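You operate a simulated robot arm through the tools that you are given. There is no shell and no other tool. Be economical: measure what you need, move in short steps, check, and stop when the job is done.

The job below is to be done with a simulated robot arm. You get a single attempt, and the scene is never put back.

TASK
Fit up the green base: disc, funnel, clamp, then open its valve.
Fine: the disc lies on the bench; the funnel has the green band; leave the other places alone.

Only the result counts: the job must be done as asked and must still hold three seconds after the hand-in. Knocking over, shifting, dropping, spilling or breaking anything else fails it.

THE ROBOT
A 6-joint arm with a two-finger parallel gripper, fixed in place. Base frame: the origin is at the foot of the arm, x ahead of it, y to its left, z up; the work surface is at about z = 850. Units: mm, rad, N and s.
With the tool pointing down near the work surface it reaches from about 240 to 640 mm from the base axis. Its first joint turns from -1.152 to 1.152 rad. Payload 2.7 kg.
Tool frame: the origin (TCP) lies between the finger pads and is the grasp point; the fingertips stand 23 mm ahead of it; z points along the fingers, y is the line along which they close. The gripper opens to 94 mm. The fingers are 38 mm wide and 10 mm thick; the gripper's body (54 by 96 mm) begins 39 mm behind the TCP.
Orientation is that of the tool frame in the base frame, as a unit quaternion [w, x, y, z]. With the fingers straight down and closing along the base's y, the tool's x points along the base's -x, its y along +y and its z along -z.

THE INTERFACE
- The arm moves only by the tool send_rows. Its argument "rows" is a list of rows, each a list of 7 numbers: the shift along the tool's x, y, z in cm, then the turn, a rotation vector about the tool's x, y, z in rad, then the opening, from 0 (shut) to 1 (fully open). In form: [[tx, ty, tz, wx, wy, wz, gripper], ...]. A call has 1 to 8 rows; each row shifts and turns the commanded pose from where the row before left it, along the tool's axes as they then stand. Each row takes 0.2 s and may step no farther than 50 mm and 0.15 rad from the row before; otherwise, or with a gripper value out of range, the whole call is refused. A pose out of reach is approached as far as the arm can. The call stops where the force on the tool passes 40 N (or 10 N more than at its start, if that is more) or the arm is blocked; 0.2 s more then pass. Each finger travels about 45 mm/s and halts on what it meets, pressing with about 23 N; the grip force reading is that of the motor and also rises with nothing between the fingers. The clock runs only during rows and for 0.2 s after the last one: add rows that do not move to give the fingers time. The reply holds the time, the measured pose of the TCP, the force on the tool along the base axes, the opening and the grip force, in the units named above and with some noise, and new pictures: "show" is both (left out), scene, wrist or none.
- Cameras (640 x 400 px; columns grow to the right, rows downward): "scene" is fixed at [74.7, -427.1, 1413.6]; the picture's right is [0.79, -0.61, 0.00], its down [-0.29, -0.38, -0.88] and it looks along [0.54, 0.69, -0.48] (base axes); focal length 224 px, centre (320, 200). "wrist" rides on the gripper at [86, 16, -75] in the tool frame; the picture's right is [-0.18, 0.98, 0.00], its down [-0.58, -0.11, -0.81] and it looks along [-0.79, -0.15, 0.59] (tool axes); focal length 243 px, centre (320, 200). There is no depth. A picture from a camera that has moved, and an enlarged one, comes with that camera's place and axes in the base frame and with its lens.
- inspect(camera, box): a new picture of the part [left, top, right, bottom] of that camera's present view, enlarged. It takes no simulated time.
- hand_in(): hands the job in; it is judged then, once.

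Go step by step. Nothing tells you positions but the pictures and the camera data: compare them with the known pose of the tool, close in by small moves and look again before you grip or let go. The budget is 120 turns and 170 pictures, counting those below and the enlarged ones. Unless the task says otherwise, let go and move clear before handing in, and close with one line.

The tools are called as name(argument=value, ...) on one line, values as JSON. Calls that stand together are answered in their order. send_rows: Moves the arm, as the interface text tells. Its arguments: {"type":"object","properties":{"rows":{"type":"array"},"show":{"type":"string","enum":["both","scene","wrist","none"]}},"required":["rows"]} The other tools are called the same way: inspect (camera, box) takes an enlarged picture of a part of a camera's view; hand_in () hands the job in.

At the start:

```text
time_s: 0.0
ee_pos: [251.5, 149.4, 1352.4]
ee_rot: [0.001, 0.001, 1.0, -0.001]
contact_force: [0.0, 0.1, -0.6]
grip_width: 94.1
gripper_force: 0.0
```

scene: 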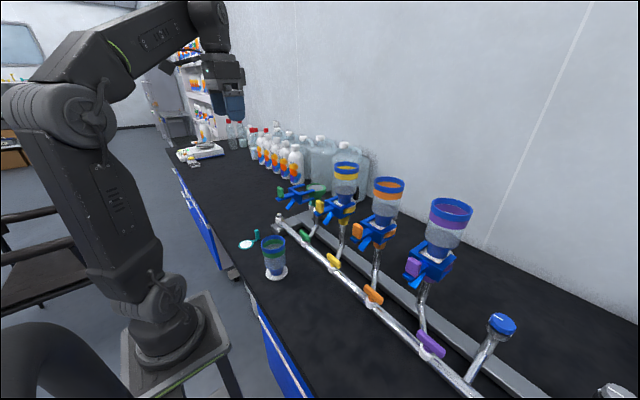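
wrist: 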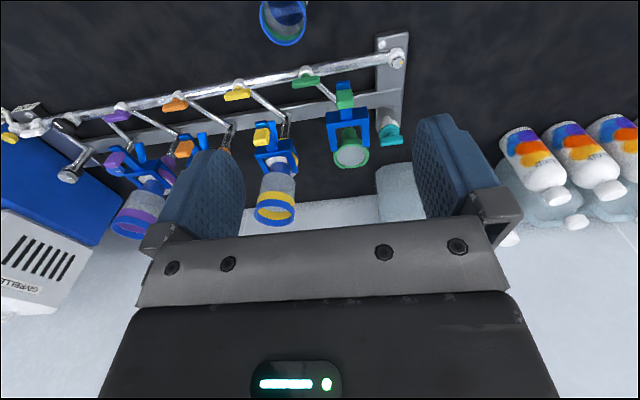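

I see a filtration manifold with green, yellow, orange and purple stations, a loose funnel (green band) on the bench and a white disc near it. I'll enlarge the views first.

inspect(camera="scene", box=[220, 170, 380, 290])

inspect(camera="wrist", box=[220, 0, 420, 240])

inspect(camera="scene", box=[300, 150, 480, 290])

```text
3.33 times, centred on (300, 230) of scene
camera zoom: at [74.7, -427.1, 1413.6], right [0.79, -0.61, 0.0], down [-0.29, -0.38, -0.88], along [0.54, 0.69, -0.48], focal length 746 px, centre (387, 100)
```

zoom: 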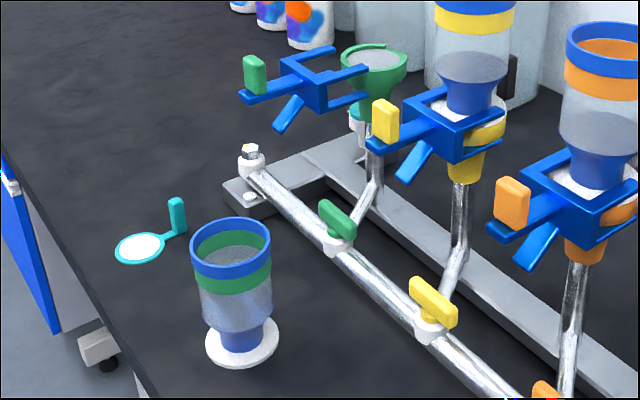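

```text
1.67 times, centred on (320, 120) of wrist
camera zoom: at [165.6, 167.4, 1427.1], right [0.18, 0.98, 0.0], down [0.58, -0.11, 0.81], along [0.79, -0.15, -0.59], focal length 404 px, centre (320, 333)
```

zoom: 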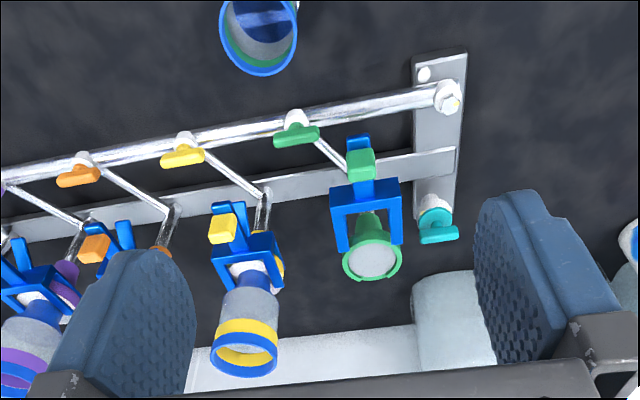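

```text
2.86 times, centred on (390, 220) of scene
camera zoom: at [74.7, -427.1, 1413.6], right [0.79, -0.61, 0.0], down [-0.29, -0.38, -0.88], along [0.54, 0.69, -0.48], focal length 640 px, centre (120, 143)
```

zoom: 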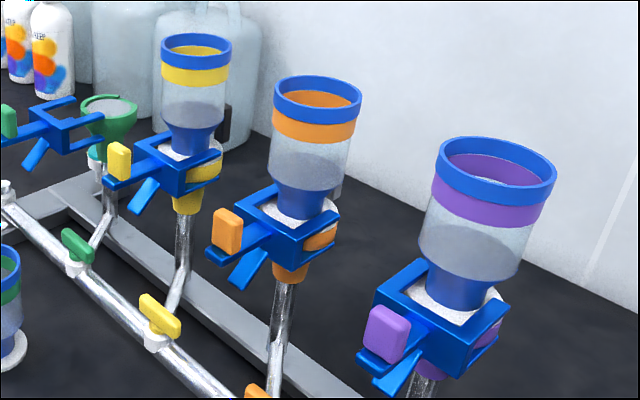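

The rows run along y with 149 mm spacing, and I put the green base at about (524,169,1059). The clamp looks drawn back along -x, the funnel is near (287,72) and the disc near (264,272). I'll look closer at the details.

inspect(camera="scene", box=[270, 170, 334, 210])

inspect(camera="scene", box=[236, 222, 300, 262])

inspect(camera="wrist", box=[300, 60, 420, 180])

inspect(camera="scene", box=[290, 215, 450, 365])

```text
10.00 times, centred on (302, 190) of scene
camera zoom: at [74.7, -427.1, 1413.6], right [0.79, -0.61, 0.0], down [-0.29, -0.38, -0.88], along [0.54, 0.69, -0.48], focal length 2239 px, centre (500, 300)
```

zoom: 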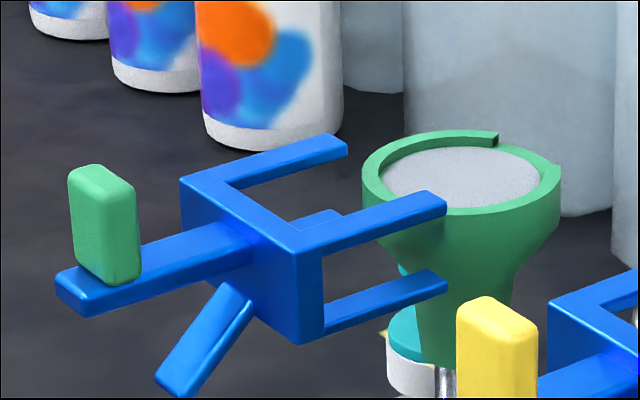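

```text
10.00 times, centred on (268, 242) of scene
camera zoom: at [74.7, -427.1, 1413.6], right [0.79, -0.61, 0.0], down [-0.29, -0.38, -0.88], along [0.54, 0.69, -0.48], focal length 2239 px, centre (840, -220)
```

zoom: 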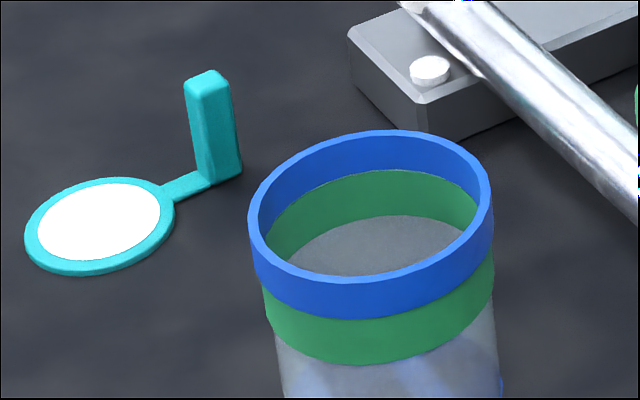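

```text
3.33 times, centred on (360, 120) of wrist
camera zoom: at [165.6, 167.4, 1427.1], right [0.18, 0.98, 0.0], down [0.58, -0.11, 0.81], along [0.79, -0.15, -0.59], focal length 809 px, centre (187, 467)
```

zoom: 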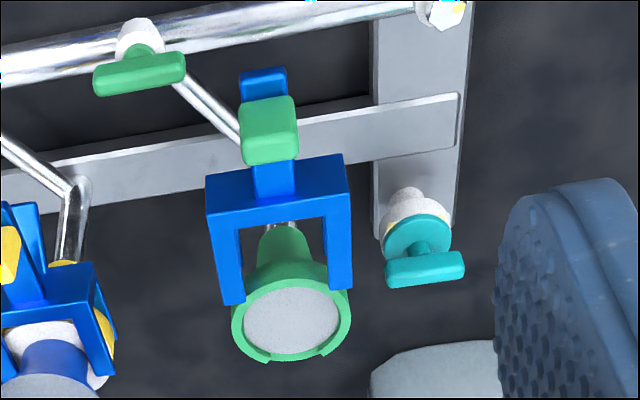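

```text
2.67 times, centred on (370, 290) of scene
camera zoom: at [74.7, -427.1, 1413.6], right [0.79, -0.61, 0.0], down [-0.29, -0.38, -0.88], along [0.54, 0.69, -0.48], focal length 597 px, centre (187, -40)
```

zoom: 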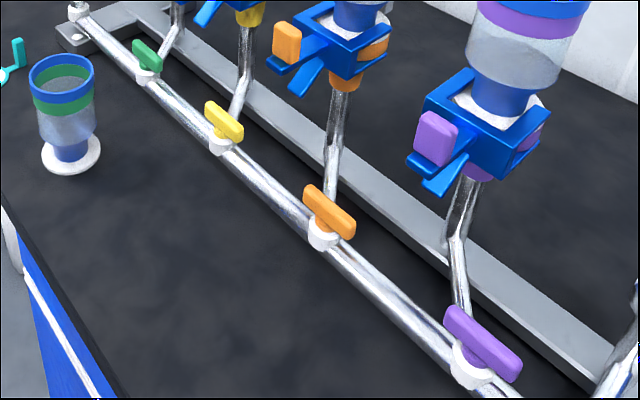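

The base rim has a notch facing +x and the disc's handle already points +x, so it needs little more than a translation. I'll move above the disc's handle post, at about (314,277).

send_rows(rows=[[-0.78, 1.6, 4.4, 0, 0, 0, 1], [-0.78, 1.6, 4.4, 0, 0, 0, 1], [-0.78, 1.6, 4.4, 0, 0, 0, 1], [-0.78, 1.6, 4.4, 0, 0, 0, 1], [-0.78, 1.6, 4.4, 0, 0, 0, 0.6], [-0.78, 1.6, 4.4, 0, 0, 0, 0.6], [-0.78, 1.6, 4.4, 0, 0, 0, 0.6], [-0.78, 1.6, 4.4, 0, 0, 0, 0.6]], show="both")

```text
time_s: 1.8
ee_pos: [313.4, 276.1, 1002.2]
ee_rot: [0.001, -0.001, 1.0, 0.0]
contact_force: [0.4, -0.5, 0.5]
grip_width: 56.3
gripper_force: 0.0
camera wrist: at [226.8, 293.9, 1075.8], right [0.19, 0.98, 0.0], down [0.58, -0.11, 0.81], along [0.79, -0.15, -0.59], focal length 243 px, centre (320, 200)
```

scene: 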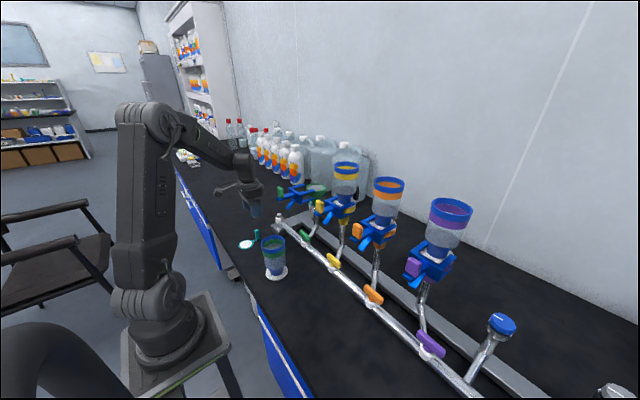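
wrist: 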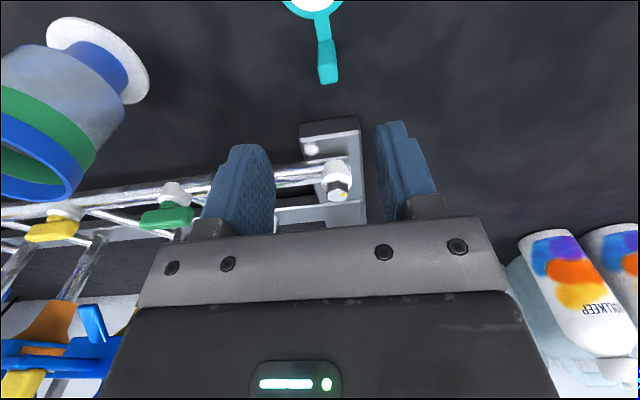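

The handle shows at about x=314, y=280. I'll descend partway and check again.

send_rows(rows=[[0, 0.3, 3.5, 0, 0, 0, 0.6], [0, 0, 3.2, 0, 0, 0, 0.6]], show="both")

inspect(camera="wrist", box=[220, 80, 420, 230])

inspect(camera="scene", box=[236, 202, 300, 262])

```text
time_s: 2.4
ee_pos: [312.7, 280.8, 931.7]
ee_rot: [0.001, 0.001, 1.0, 0.0]
contact_force: [-0.3, -0.1, 0.2]
grip_width: 56.3
gripper_force: 0.1
camera wrist: at [226.8, 298.3, 1006.4], right [0.19, 0.98, 0.0], down [0.58, -0.11, 0.81], along [0.79, -0.15, -0.59], focal length 243 px, centre (320, 200)
```

scene: 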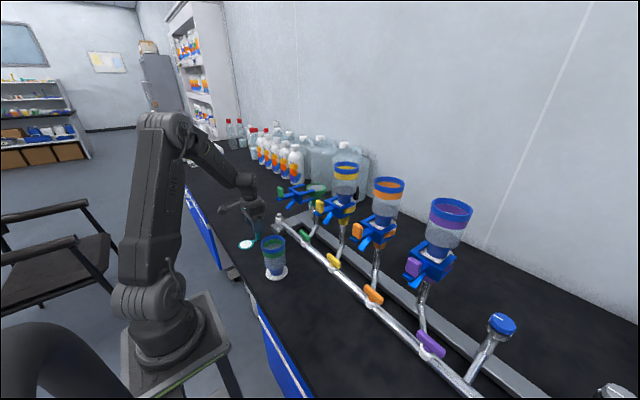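
wrist: 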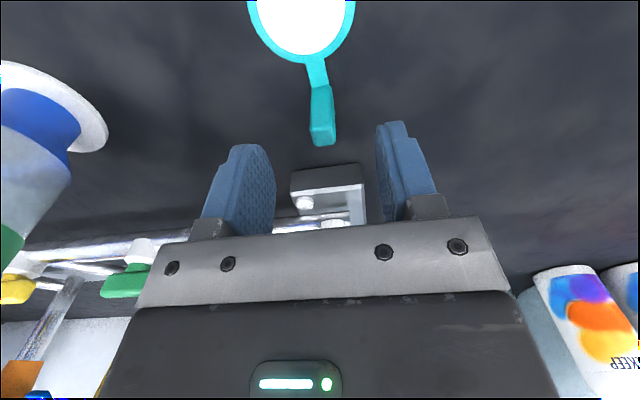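

```text
2.67 times, centred on (320, 155) of wrist
camera zoom: at [226.8, 298.3, 1006.4], right [0.19, 0.98, 0.0], down [0.58, -0.11, 0.81], along [0.79, -0.15, -0.59], focal length 647 px, centre (320, 320)
```

zoom: 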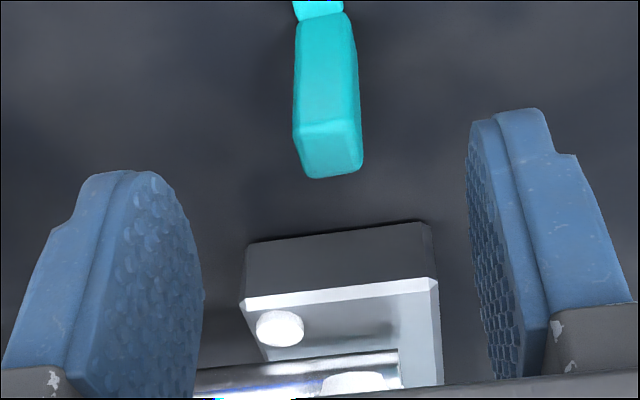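

```text
6.67 times, centred on (268, 232) of scene
camera zoom: at [74.6, -427.1, 1413.6], right [0.79, -0.61, 0.0], down [-0.29, -0.38, -0.88], along [0.54, 0.69, -0.48], focal length 1492 px, centre (667, -13)
```

zoom: 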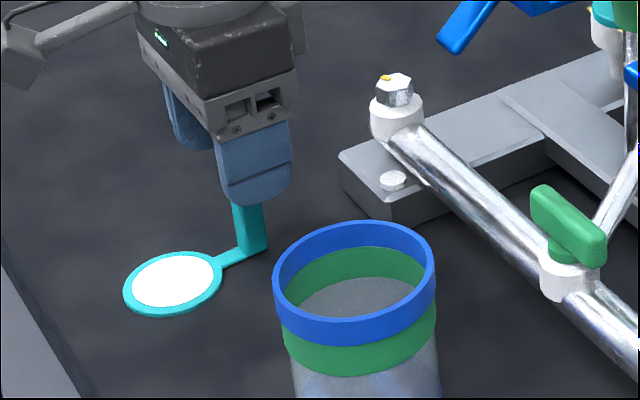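

The post is about 3 mm to +y and 2 mm to +x of the tool. I'll correct that, descend to grip height and close.

send_rows(rows=[[-0.25, 0.3, 2.2, 0, 0, 0, 0.6], [0, 0, 2.2, 0, 0, 0, 0.6], [0, 0, 0, 0, 0, 0, 0.6]], show="wrist")

inspect(camera="scene", box=[236, 202, 300, 262])

```text
time_s: 3.2
ee_pos: [317.3, 284.2, 890.3]
ee_rot: [0.001, 0.001, 1.0, 0.0]
contact_force: [0.3, -0.2, 0.8]
grip_width: 56.2
gripper_force: 0.1
camera wrist: at [229.9, 300.6, 964.3], right [0.18, 0.98, 0.0], down [0.58, -0.11, 0.81], along [0.79, -0.15, -0.59], focal length 243 px, centre (320, 200)
```

wrist: 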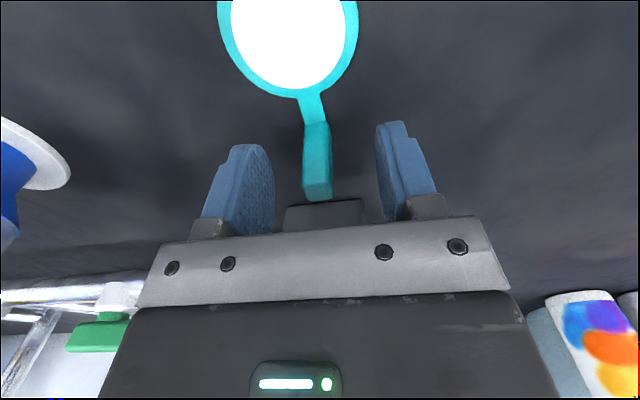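

```text
6.67 times, centred on (268, 232) of scene
camera zoom: at [74.7, -427.1, 1413.6], right [0.79, -0.61, 0.0], down [-0.29, -0.38, -0.88], along [0.54, 0.69, -0.48], focal length 1492 px, centre (667, -13)
```

zoom: 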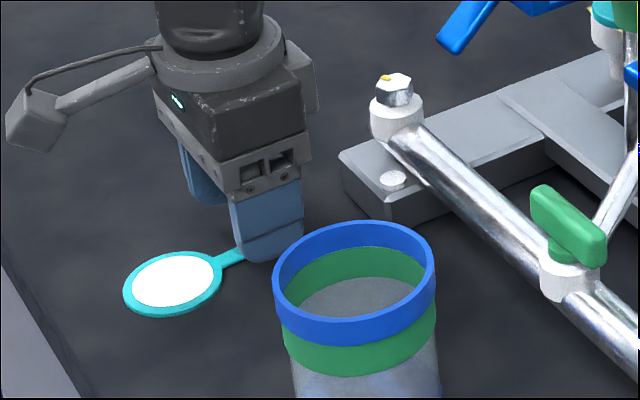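

The post sits slightly to -y between the fingers. I'll shift a little and close.

send_rows(rows=[[0, -0.25, 0.3, 0, 0, 0, 0.6], [0, 0, 0, 0, 0, 0, 0.3], [0, 0, 0, 0, 0, 0, 0], [0, 0, 0, 0, 0, 0, 0], [0, 0, 0, 0, 0, 0, 0]], show="wrist")

```text
time_s: 4.4
ee_pos: [317.9, 281.7, 888.1]
ee_rot: [0.001, 0.001, 1.0, 0.0]
contact_force: [-0.4, -0.6, 0.0]
grip_width: 13.0
gripper_force: 22.8
camera wrist: at [230.8, 298.5, 961.5], right [0.18, 0.98, 0.0], down [0.58, -0.11, 0.81], along [0.79, -0.15, -0.59], focal length 243 px, centre (320, 200)
```

wrist: 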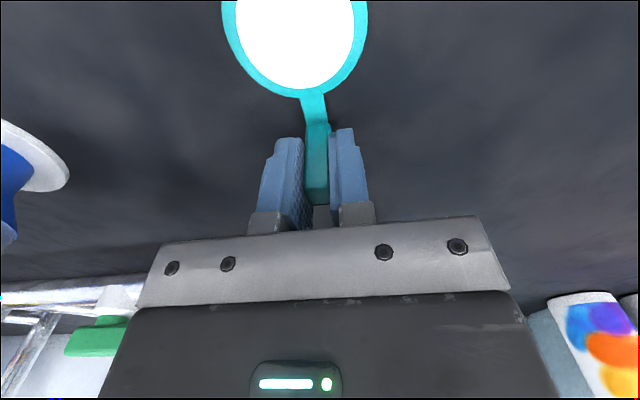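

Gripped, with the opening at 13 mm and the handle aligned. Next I lift and carry it toward the base.

send_rows(rows=[[0, 0, 3, 0, 0, 0, 0], [0, 0, -3, 0, 0, 0, 0]], show="none")

```text
time_s: 4.8
ee_pos: [318.9, 282.9, 873.0]
ee_rot: [0.003, -0.001, 1.0, 0.002]
contact_force: [-5.7, -3.9, 11.9]
grip_width: 12.9
gripper_force: 22.6
stopped in row 1: the force on the tool passed its limit (the readings are from after the stop); the commanded pose is now the measured one
```

I sent the first row downward by mistake. The fingers slid down the post and touched the bench. I'll raise slightly with the gripper open, check the disc, and regrip.

send_rows(rows=[[0, 0, -0.2, 0, 0, 0, 0.3], [0, 0, 0, 0, 0, 0, 0.4], [0, 0, -0.7, 0, 0, 0, 0.4], [0, 0, -0.6, 0, 0, 0, 0.4]], show="both")

inspect(camera="scene", box=[236, 202, 300, 262])

```text
time_s: 5.8
ee_pos: [319.0, 284.6, 888.1]
ee_rot: [0.003, 0.0, 1.0, 0.001]
contact_force: [0.1, 0.5, -0.3]
grip_width: 37.7
gripper_force: 0.0
camera wrist: at [233.0, 300.5, 961.5], right [0.18, 0.98, 0.0], down [0.58, -0.11, 0.81], along [0.8, -0.15, -0.59], focal length 243 px, centre (320, 200)
```

scene: 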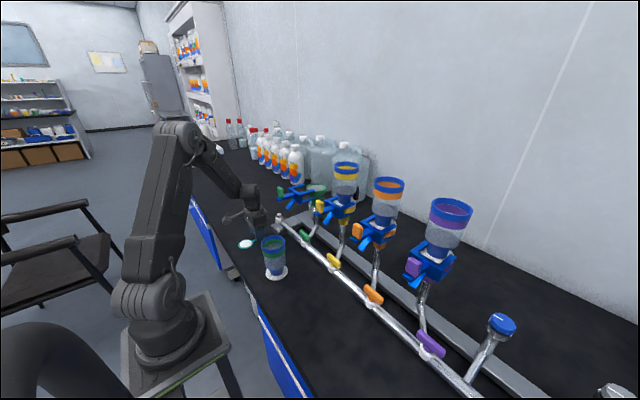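
wrist: 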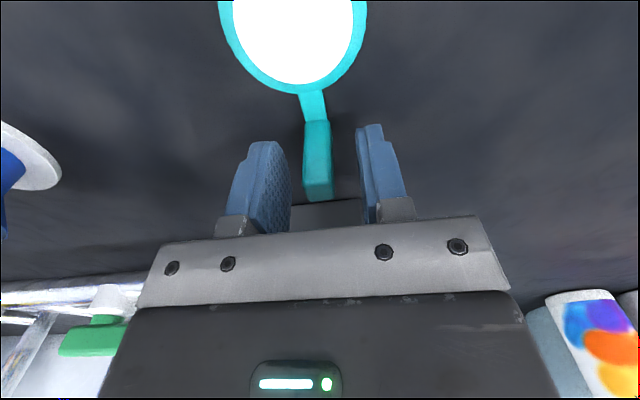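

```text
6.67 times, centred on (268, 232) of scene
camera zoom: at [74.7, -427.1, 1413.6], right [0.79, -0.61, 0.0], down [-0.29, -0.38, -0.88], along [0.54, 0.69, -0.48], focal length 1492 px, centre (667, -13)
```

zoom: 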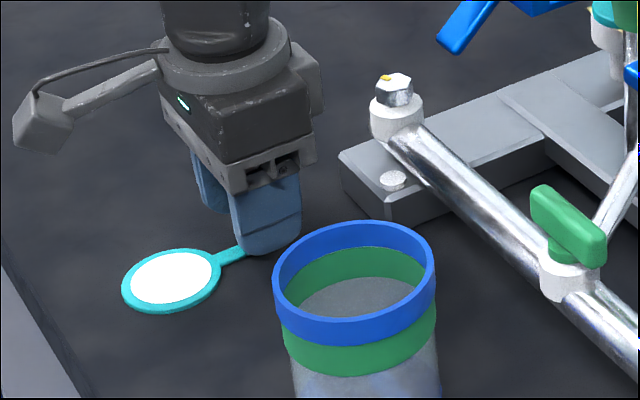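

The disc is undisturbed. I'll regrip and lift with negative tz.

send_rows(rows=[[0.3, -0.25, 0, 0, 0, 0, 0.4], [0, 0, 0, 0, 0, 0, 0.1], [0, 0, 0, 0, 0, 0, 0], [0, 0, 0, 0, 0, 0, 0], [0, 0, 0, 0, 0, 0, 0], [0, 0, -2, 0, 0, 0, 0], [0, 0, -3, 0, 0, 0, 0], [0, 0, 0, 0, 0, 0, 0]], show="both")

inspect(camera="scene", box=[236, 192, 300, 252])

```text
time_s: 7.6
ee_pos: [316.3, 279.8, 937.5]
ee_rot: [0.004, 0.0, 1.0, 0.001]
contact_force: [-0.4, 1.1, 0.1]
grip_width: 12.7
gripper_force: 22.9
camera wrist: at [229.4, 295.9, 1012.2], right [0.18, 0.98, 0.0], down [0.58, -0.11, 0.81], along [0.8, -0.15, -0.59], focal length 243 px, centre (320, 200)
```

scene: 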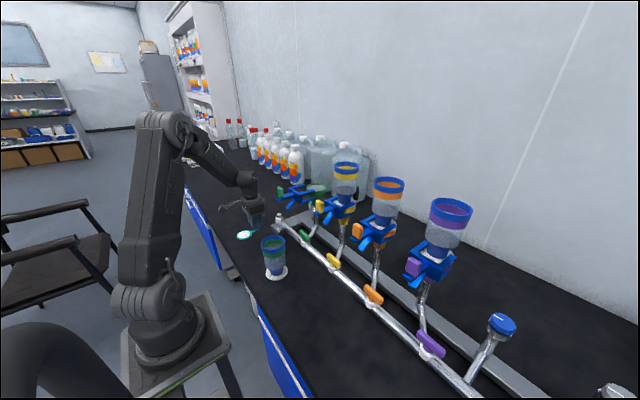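
wrist: 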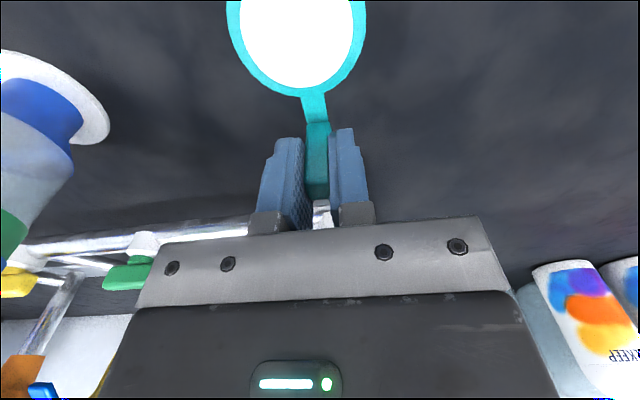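

```text
6.67 times, centred on (268, 222) of scene
camera zoom: at [74.6, -427.1, 1413.6], right [0.79, -0.61, 0.0], down [-0.29, -0.38, -0.88], along [0.54, 0.69, -0.48], focal length 1492 px, centre (667, 53)
```

zoom: 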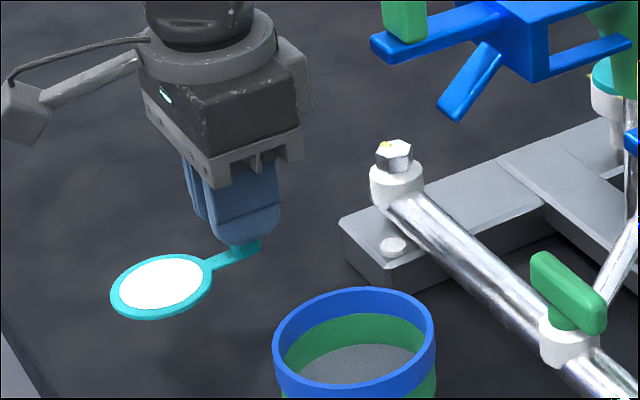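

The disc is lifted and level. Going up to about z=1200, then across.

send_rows(rows=[[0, -0.5, -4.5, 0, 0, 0, 0], [0, -0.5, -4.5, 0, 0, 0, 0], [0, -0.5, -4.5, 0, 0, 0, 0], [0, -0.5, -4.5, 0, 0, 0, 0], [0, -0.5, -4.5, 0, 0, 0, 0], [-3, -1.5, -3, 0, 0, 0, 0], [-4, -1.5, -1, 0, 0, 0, 0], [-4, -1.5, 0, 0, 0, 0, 0]], show="none")

send_rows(rows=[[-4, -1.2, 0, 0, 0, 0, 0], [-4, -1.2, 0, 0, 0, 0, 0], [-4, -1.2, 0, 0, 0, 0, 0], [-2, -0.4, 0, 0, 0, 0, 0], [0, 0, 0, 0, 0, 0, 0]], show="both")

```text
time_s: 9.4
ee_pos: [425.6, 208.7, 1203.8]
ee_rot: [0.002, 0.0, 1.0, 0.002]
contact_force: [0.0, -0.1, 1.0]
grip_width: 12.7
gripper_force: 23.3
```

```text
time_s: 10.6
ee_pos: [538.6, 164.7, 1195.0]
ee_rot: [0.003, -0.001, 1.0, 0.002]
contact_force: [0.9, 0.8, -0.5]
grip_width: 12.8
gripper_force: 23.2
out of reach, approached as far as the arm can: row 3, 4
camera wrist: at [451.0, 182.0, 1267.9], right [0.18, 0.98, 0.0], down [0.58, -0.11, 0.81], along [0.8, -0.15, -0.59], focal length 243 px, centre (320, 200)
```

scene: 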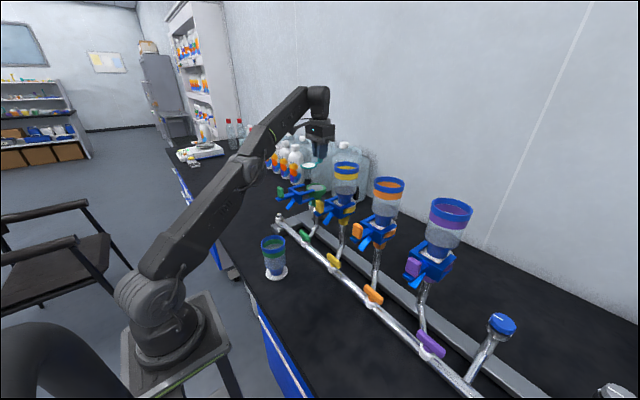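
wrist: 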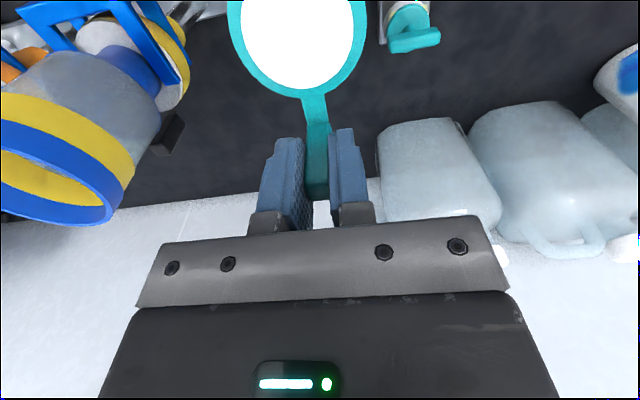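

At this height the reach ends at x≈538. Lower down there is more room, so I'll descend gently while watching.

send_rows(rows=[[0, 0, 3, 0, 0, 0, 0], [0, 0, 3, 0, 0, 0, 0], [0, 0, 0, 0, 0, 0, 0]], show="both")

inspect(camera="scene", box=[270, 140, 350, 210])

```text
time_s: 11.4
ee_pos: [538.3, 164.3, 1134.0]
ee_rot: [0.003, 0.0, 1.0, 0.001]
contact_force: [0.3, 0.7, -1.0]
grip_width: 12.7
gripper_force: 22.6
camera wrist: at [451.7, 181.0, 1207.8], right [0.18, 0.98, 0.0], down [0.58, -0.11, 0.81], along [0.8, -0.15, -0.59], focal length 243 px, centre (320, 200)
```

scene: 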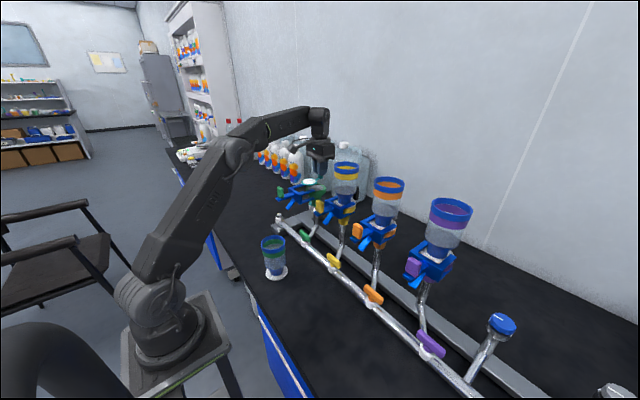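
wrist: 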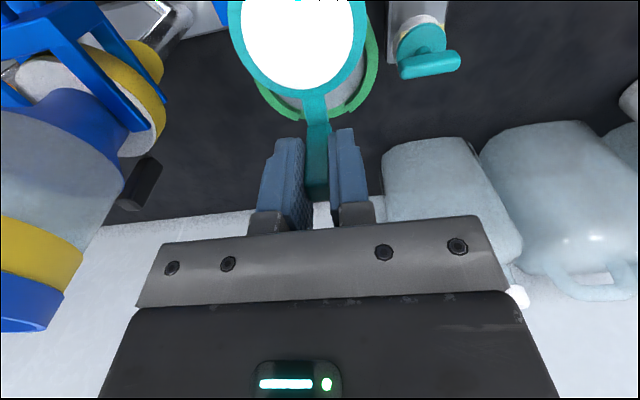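

```text
5.71 times, centred on (310, 175) of scene
camera zoom: at [74.6, -427.1, 1413.6], right [0.79, -0.61, 0.0], down [-0.29, -0.38, -0.88], along [0.54, 0.69, -0.48], focal length 1279 px, centre (377, 343)
```

zoom: 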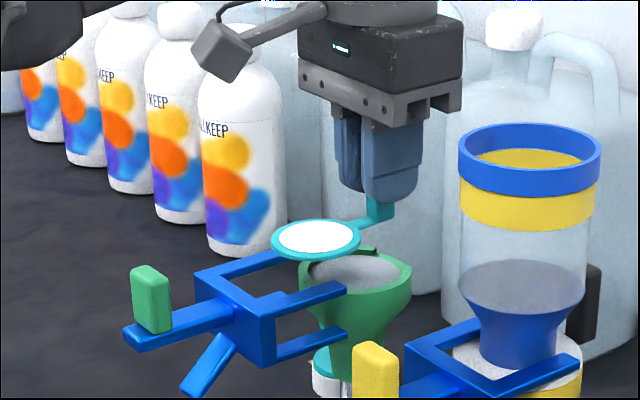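

The disc is clearly above the clamp and about 32 mm short in x. I'll go outward and then lower.

send_rows(rows=[[-1.2, 0.1, 0.6, 0, 0, 0, 0], [-1.2, 0.05, 0.8, 0, 0, 0, 0], [-0.8, 0, 0.5, 0, 0, 0, 0], [0, 0, 0, 0, 0, 0, 0]], show="both")

inspect(camera="scene", box=[286, 160, 350, 210])

inspect(camera="wrist", box=[200, 0, 440, 150])

```text
time_s: 12.4
ee_pos: [571.4, 166.8, 1114.2]
ee_rot: [0.004, 0.001, 1.0, 0.002]
contact_force: [-0.7, 0.2, -0.6]
grip_width: 12.9
gripper_force: 23.1
camera wrist: at [483.8, 183.7, 1188.7], right [0.18, 0.98, 0.0], down [0.58, -0.11, 0.81], along [0.8, -0.15, -0.59], focal length 243 px, centre (320, 200)
```

scene: 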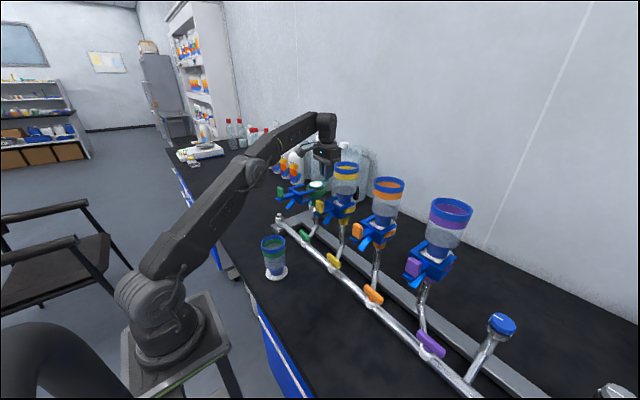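
wrist: 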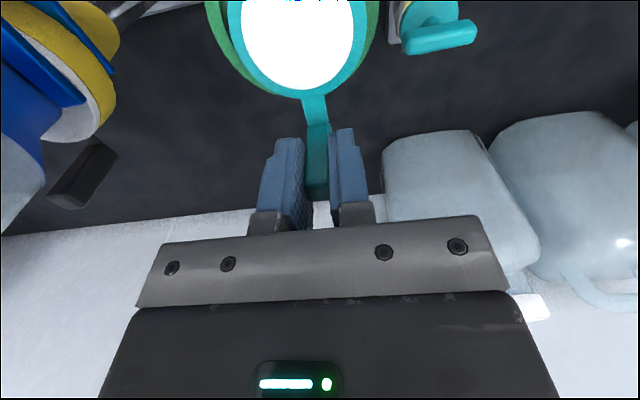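

```text
8.00 times, centred on (318, 185) of scene
camera zoom: at [74.7, -427.1, 1413.6], right [0.79, -0.61, 0.0], down [-0.29, -0.38, -0.88], along [0.54, 0.69, -0.48], focal length 1791 px, centre (336, 320)
```

zoom: 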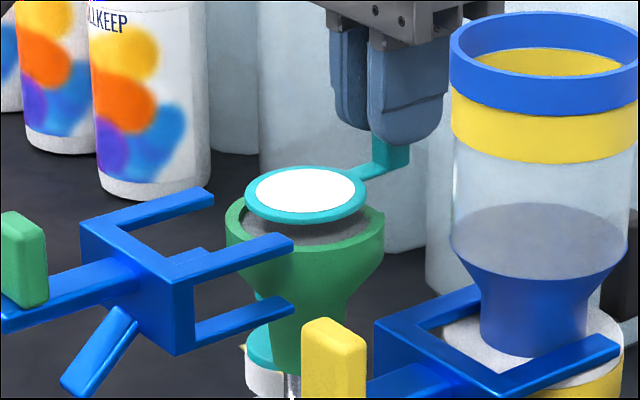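

```text
2.67 times, centred on (320, 75) of wrist
camera zoom: at [483.8, 183.7, 1188.7], right [0.18, 0.98, 0.0], down [0.58, -0.11, 0.81], along [0.8, -0.15, -0.59], focal length 647 px, centre (320, 533)
```

zoom: 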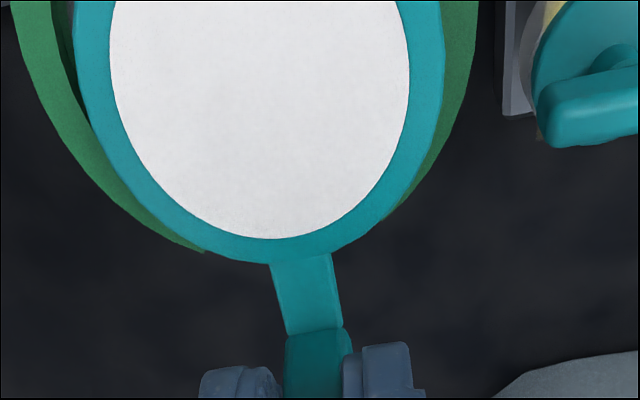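

The disc now hovers just above the rim. I'll measure the lateral alignment more finely before lowering.

inspect(camera="wrist", box=[190, 0, 400, 105])

inspect(camera="scene", box=[304, 174, 344, 199])

```text
3.05 times, centred on (295, 52) of wrist
camera zoom: at [483.8, 183.7, 1188.7], right [0.18, 0.98, 0.0], down [0.58, -0.11, 0.81], along [0.8, -0.15, -0.59], focal length 739 px, centre (396, 650)
```

zoom: 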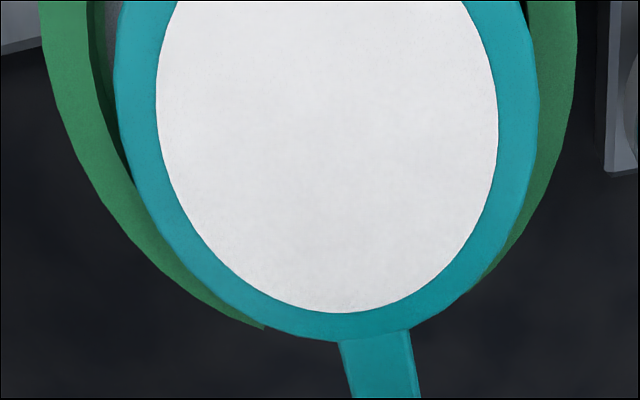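

```text
16.00 times, centred on (324, 186) of scene
camera zoom: at [74.7, -427.1, 1413.6], right [0.79, -0.61, 0.0], down [-0.29, -0.38, -0.88], along [0.54, 0.69, -0.48], focal length 3582 px, centre (256, 416)
```

zoom: 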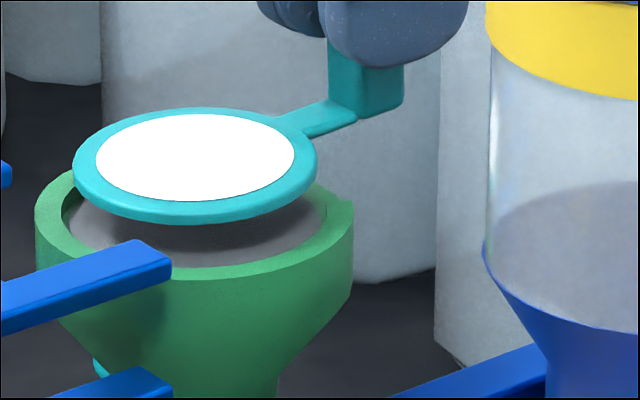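

Measured offset: the disc is about 2.2 mm too far in +x and 2.5 mm in +y, and about 10 mm above the rim. I'll correct, lower 5 mm and re-measure.

send_rows(rows=[[0.22, -0.25, 0, 0, 0, 0, 0], [0, 0, 0.4, 0, 0, 0, 0], [0, 0, 0, 0, 0, 0, 0]], show="none")

inspect(camera="wrist", box=[190, 0, 400, 105])

inspect(camera="scene", box=[304, 174, 344, 199])

```text
time_s: 13.2
ee_pos: [569.6, 163.7, 1111.2]
ee_rot: [0.003, 0.0, 1.0, 0.001]
contact_force: [0.0, -1.0, -0.1]
grip_width: 13.0
gripper_force: 23.2
```

```text
3.05 times, centred on (295, 52) of wrist
camera zoom: at [482.0, 180.6, 1184.5], right [0.18, 0.98, 0.0], down [0.58, -0.11, 0.81], along [0.8, -0.15, -0.59], focal length 739 px, centre (396, 650)
```

zoom: 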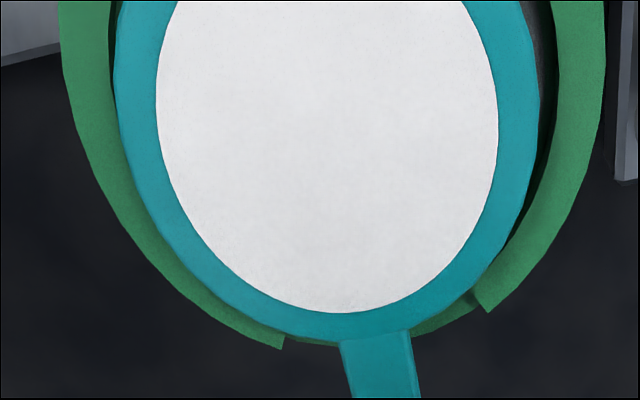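

```text
16.00 times, centred on (324, 186) of scene
camera zoom: at [74.7, -427.1, 1413.6], right [0.79, -0.61, 0.0], down [-0.29, -0.38, -0.88], along [0.54, 0.69, -0.48], focal length 3582 px, centre (256, 416)
```

zoom: 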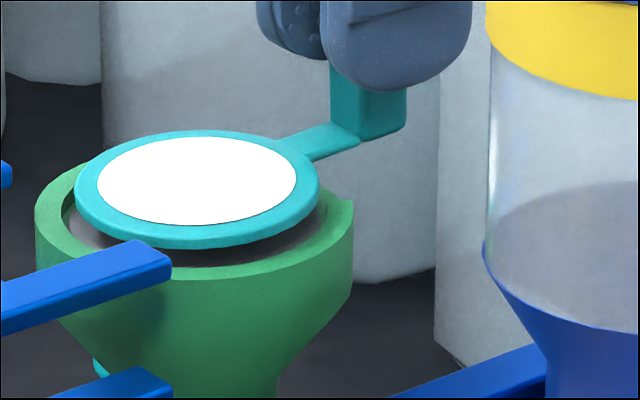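

Nearly centred, with Δy about +0.8 mm to go. I'll correct and lower in small steps.

send_rows(rows=[[0, 0.08, 0, 0, 0, 0, 0], [0, 0, 0.3, 0, 0, 0, 0], [0, 0, 0.3, 0, 0, 0, 0], [0, 0, 0, 0, 0, 0, 0]], show="none")

inspect(camera="wrist", box=[190, 0, 400, 105])

inspect(camera="scene", box=[304, 174, 344, 199])

```text
time_s: 14.2
ee_pos: [568.0, 163.8, 1105.5]
ee_rot: [0.004, 0.001, 1.0, 0.002]
contact_force: [-0.3, -0.6, -0.1]
grip_width: 12.7
gripper_force: 23.5
```

```text
3.05 times, centred on (295, 52) of wrist
camera zoom: at [481.6, 181.1, 1178.8], right [0.18, 0.98, 0.0], down [0.58, -0.11, 0.81], along [0.8, -0.15, -0.59], focal length 739 px, centre (396, 650)
```

zoom: 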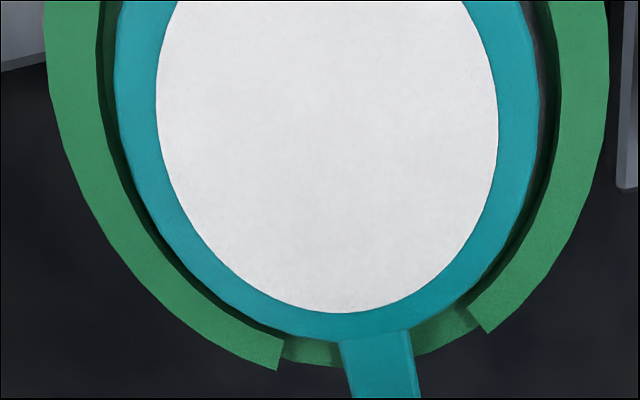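

```text
16.00 times, centred on (324, 186) of scene
camera zoom: at [74.7, -427.1, 1413.6], right [0.79, -0.61, 0.0], down [-0.29, -0.38, -0.88], along [0.54, 0.69, -0.48], focal length 3582 px, centre (256, 416)
```

zoom: 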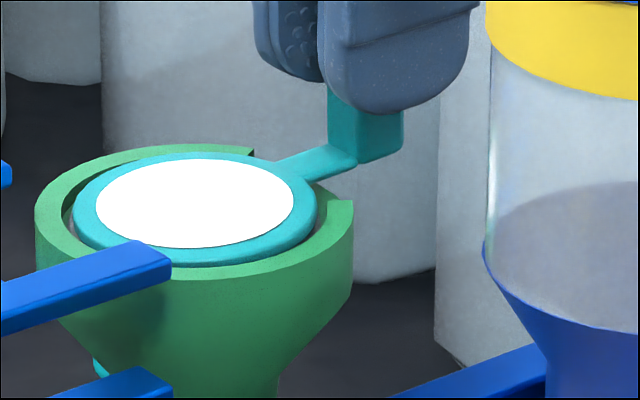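

The disc is centred in the rim and level with it. I'll lower gently to seat it.

send_rows(rows=[[0, 0, 0.15, 0, 0, 0, 0], [0, 0, 0.15, 0, 0, 0, 0], [0, 0, 0, 0, 0, 0, 0]], show="none")

inspect(camera="wrist", box=[190, 0, 400, 105])

inspect(camera="scene", box=[304, 174, 344, 199])

```text
time_s: 15.0
ee_pos: [568.8, 164.6, 1102.8]
ee_rot: [0.003, -0.001, 1.0, 0.002]
contact_force: [7.6, 1.7, 2.5]
grip_width: 12.8
gripper_force: 22.8
```

```text
3.05 times, centred on (295, 52) of wrist
camera zoom: at [481.8, 181.4, 1175.5], right [0.18, 0.98, 0.01], down [0.58, -0.11, 0.81], along [0.8, -0.15, -0.59], focal length 739 px, centre (396, 650)
```

zoom: 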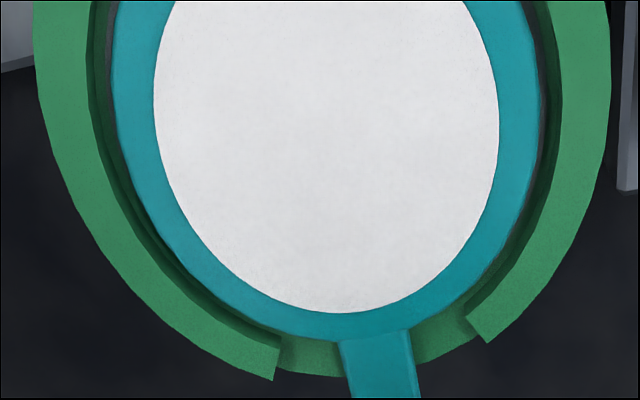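

```text
16.00 times, centred on (324, 186) of scene
camera zoom: at [74.8, -427.1, 1413.6], right [0.79, -0.61, 0.0], down [-0.29, -0.38, -0.88], along [0.54, 0.69, -0.48], focal length 3582 px, centre (256, 416)
```

zoom: 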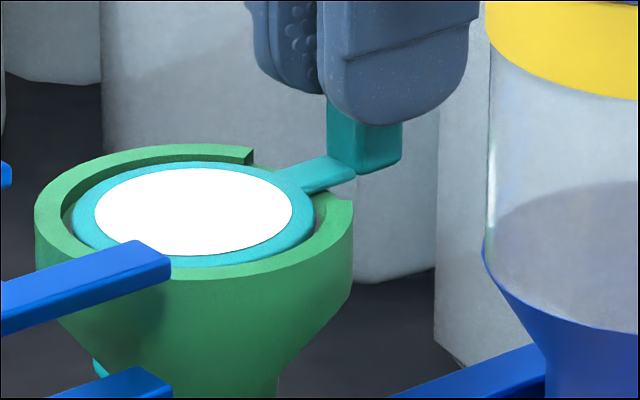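

Contact begins, with a small sideways +x force. I'll relieve it slightly in +x and lower a touch more.

send_rows(rows=[[-0.08, 0, 0, 0, 0, 0, 0], [0, 0, 0.1, 0, 0, 0, 0], [0, 0, 0, 0, 0, 0, 0]], show="none")

inspect(camera="scene", box=[304, 174, 344, 199])

```text
time_s: 15.8
ee_pos: [569.3, 164.0, 1102.0]
ee_rot: [0.004, 0.0, 1.0, 0.002]
contact_force: [0.8, -0.9, 4.2]
grip_width: 12.9
gripper_force: 23.3
```

```text
16.00 times, centred on (324, 186) of scene
camera zoom: at [74.6, -427.2, 1413.6], right [0.79, -0.61, 0.0], down [-0.29, -0.38, -0.88], along [0.54, 0.69, -0.48], focal length 3582 px, centre (256, 416)
```

zoom: 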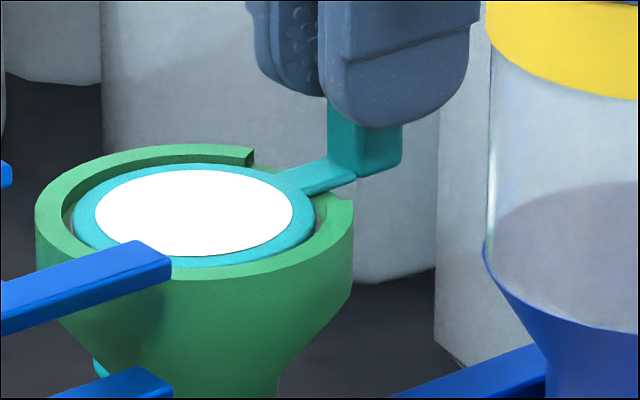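

It is seated, with only a light vertical force. I'll release and retreat upward.

send_rows(rows=[[0, 0, 0, 0, 0, 0, 0.2], [0, 0, 0, 0, 0, 0, 0.4], [0, 0, 0, 0, 0, 0, 0.4], [0, 0, -1.5, 0, 0, 0, 0.4], [0.3, 0, -2.5, 0, 0, 0, 0.4], [1, 0, -3, 0, 0, 0, 0.4], [2, 0, -3, 0, 0, 0, 0.4]], show="both")

inspect(camera="scene", box=[304, 174, 344, 199])

```text
time_s: 17.4
ee_pos: [530.5, 161.8, 1197.9]
ee_rot: [0.003, 0.0, 1.0, 0.002]
contact_force: [0.3, 0.1, 0.4]
grip_width: 37.8
gripper_force: 0.1
out of reach, approached as far as the arm can: row 6
camera wrist: at [445.0, 179.5, 1272.1], right [0.18, 0.98, 0.0], down [0.58, -0.11, 0.81], along [0.8, -0.15, -0.59], focal length 243 px, centre (320, 200)
```

scene: 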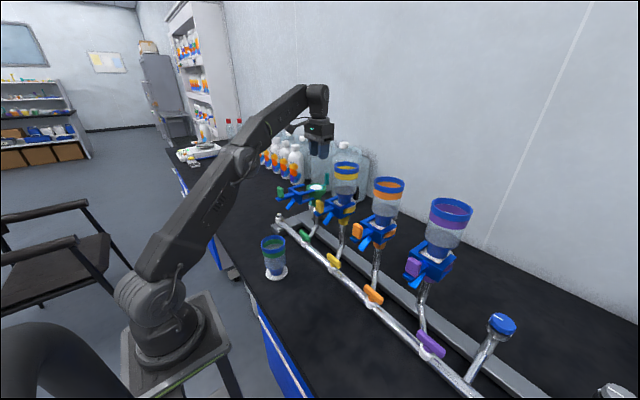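
wrist: 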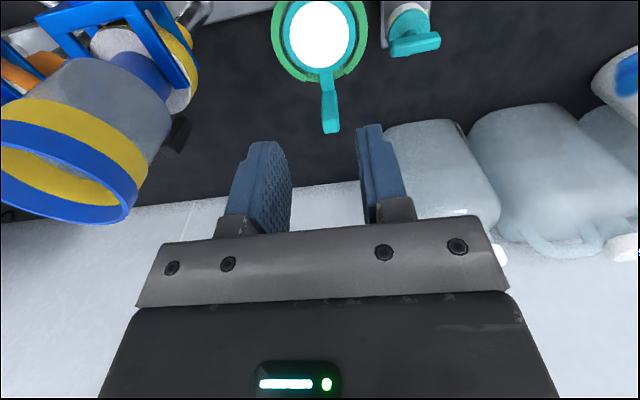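

```text
16.00 times, centred on (324, 186) of scene
camera zoom: at [74.7, -427.1, 1413.6], right [0.79, -0.61, 0.0], down [-0.29, -0.38, -0.88], along [0.54, 0.69, -0.48], focal length 3582 px, centre (256, 416)
```

zoom: 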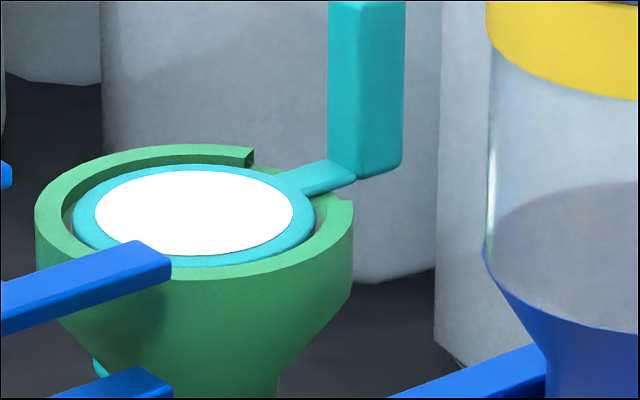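

The disc is well seated. Next is the funnel, which I take to be near (288,75) with its top at about z=982. I'll go above it with the gripper open.

send_rows(rows=[[4.0, -1.45, 0, 0, 0, 0, 0.4], [4.0, -1.45, 0, 0, 0, 0, 0.4], [4.0, -1.45, 0.5, 0, 0, 0, 0.6], [4.0, -1.45, 2, 0, 0, 0, 0.8], [4.0, -1.45, 2.2, 0, 0, 0, 1], [4.1, -1.4, 2.2, 0, 0, 0, 1], [0, 0, 4, 0, 0, 0, 1], [0, 0, 0, 0, 0, 0, 1]], show="both")

inspect(camera="scene", box=[240, 190, 320, 290])

```text
time_s: 19.2
ee_pos: [294.1, 77.3, 1091.4]
ee_rot: [0.002, 0.0, 1.0, 0.002]
contact_force: [0.2, -0.1, 0.1]
grip_width: 94.0
gripper_force: 0.0
camera wrist: at [206.8, 94.9, 1164.7], right [0.18, 0.98, 0.0], down [0.58, -0.11, 0.81], along [0.8, -0.15, -0.59], focal length 243 px, centre (320, 200)
```

scene: 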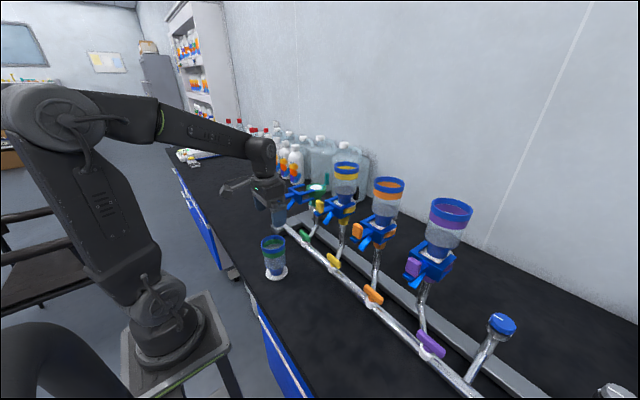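
wrist: 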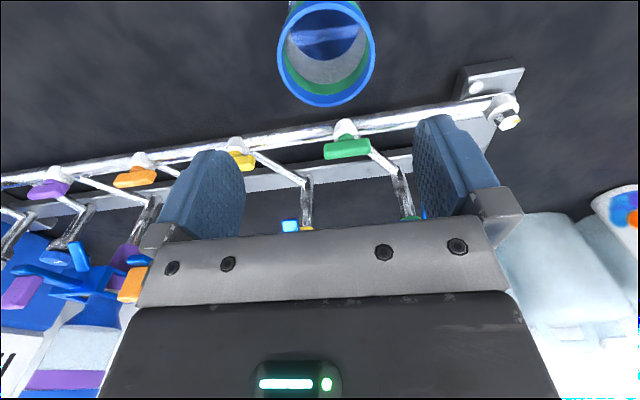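

```text
4.00 times, centred on (280, 240) of scene
camera zoom: at [74.6, -427.1, 1413.6], right [0.79, -0.61, 0.0], down [-0.29, -0.38, -0.88], along [0.54, 0.69, -0.48], focal length 896 px, centre (480, 40)
```

zoom: 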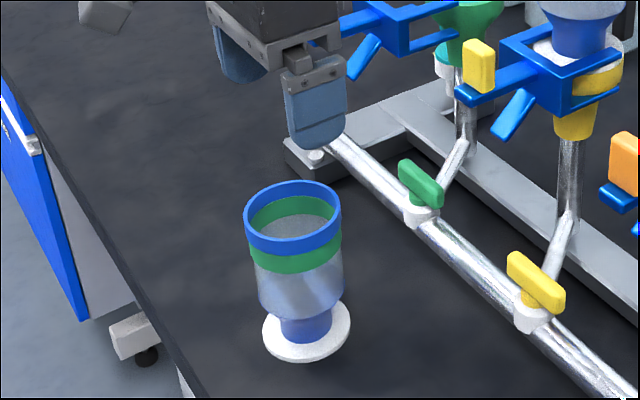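

Combined estimates put the funnel at about (290,80) with its top at z≈970. I'll lower some and re-measure.

send_rows(rows=[[0.4, 0.3, 3.5, 0, 0, 0, 1], [0, 0, 2.7, 0, 0, 0, 1], [0, 0, 0, 0, 0, 0, 1]], show="wrist")

inspect(camera="scene", box=[240, 190, 320, 290])

```text
time_s: 20.0
ee_pos: [290.2, 82.1, 1029.5]
ee_rot: [0.003, -0.001, 1.0, 0.002]
contact_force: [-0.8, -0.5, -0.5]
grip_width: 94.0
gripper_force: 0.1
camera wrist: at [202.8, 98.7, 1103.8], right [0.18, 0.98, 0.0], down [0.58, -0.11, 0.81], along [0.8, -0.15, -0.59], focal length 243 px, centre (320, 200)
```

wrist: 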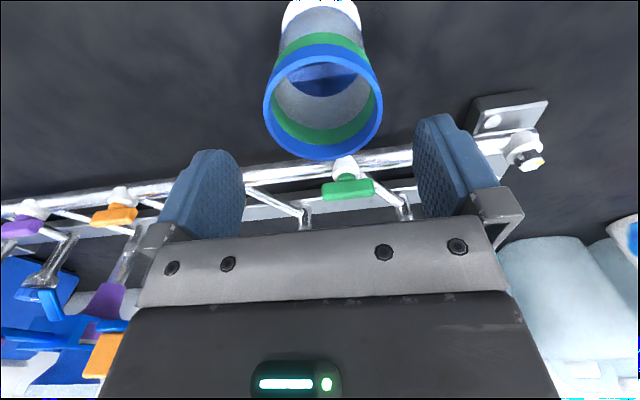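

```text
4.00 times, centred on (280, 240) of scene
camera zoom: at [74.7, -427.1, 1413.6], right [0.79, -0.61, 0.0], down [-0.29, -0.38, -0.88], along [0.54, 0.69, -0.48], focal length 896 px, centre (480, 40)
```

zoom: 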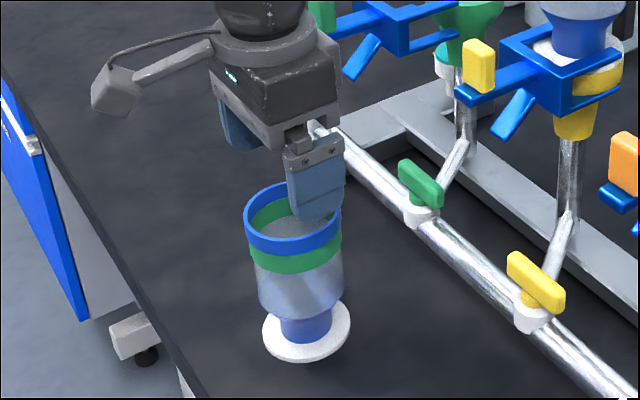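

The funnel is centred within about 3 mm. I'll correct, lower so the tips just pass the rim, then look.

send_rows(rows=[[0.25, 0.2, 2, 0, 0, 0, 1], [0, 0, 1.5, 0, 0, 0, 1], [0, 0, 0, 0, 0, 0, 1]], show="wrist")

inspect(camera="scene", box=[240, 190, 320, 290])

```text
time_s: 20.8
ee_pos: [286.4, 84.2, 994.0]
ee_rot: [0.003, 0.0, 1.0, 0.001]
contact_force: [-0.6, 0.0, -0.7]
grip_width: 93.9
gripper_force: 0.1
camera wrist: at [200.1, 100.2, 1067.3], right [0.18, 0.98, 0.0], down [0.58, -0.11, 0.81], along [0.8, -0.15, -0.59], focal length 243 px, centre (320, 200)
```

wrist: 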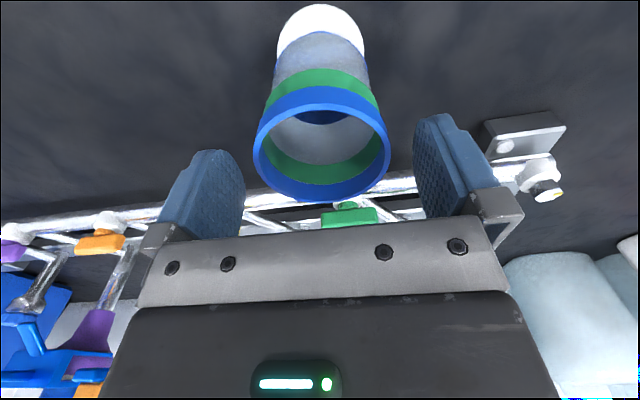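

```text
4.00 times, centred on (280, 240) of scene
camera zoom: at [74.7, -427.1, 1413.6], right [0.79, -0.61, 0.0], down [-0.29, -0.38, -0.88], along [0.54, 0.69, -0.48], focal length 896 px, centre (480, 40)
```

zoom: 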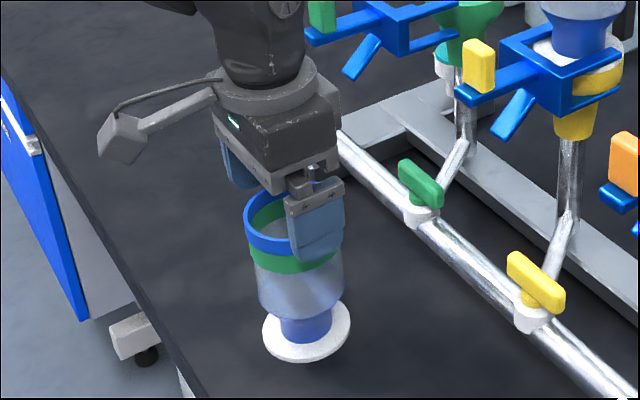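

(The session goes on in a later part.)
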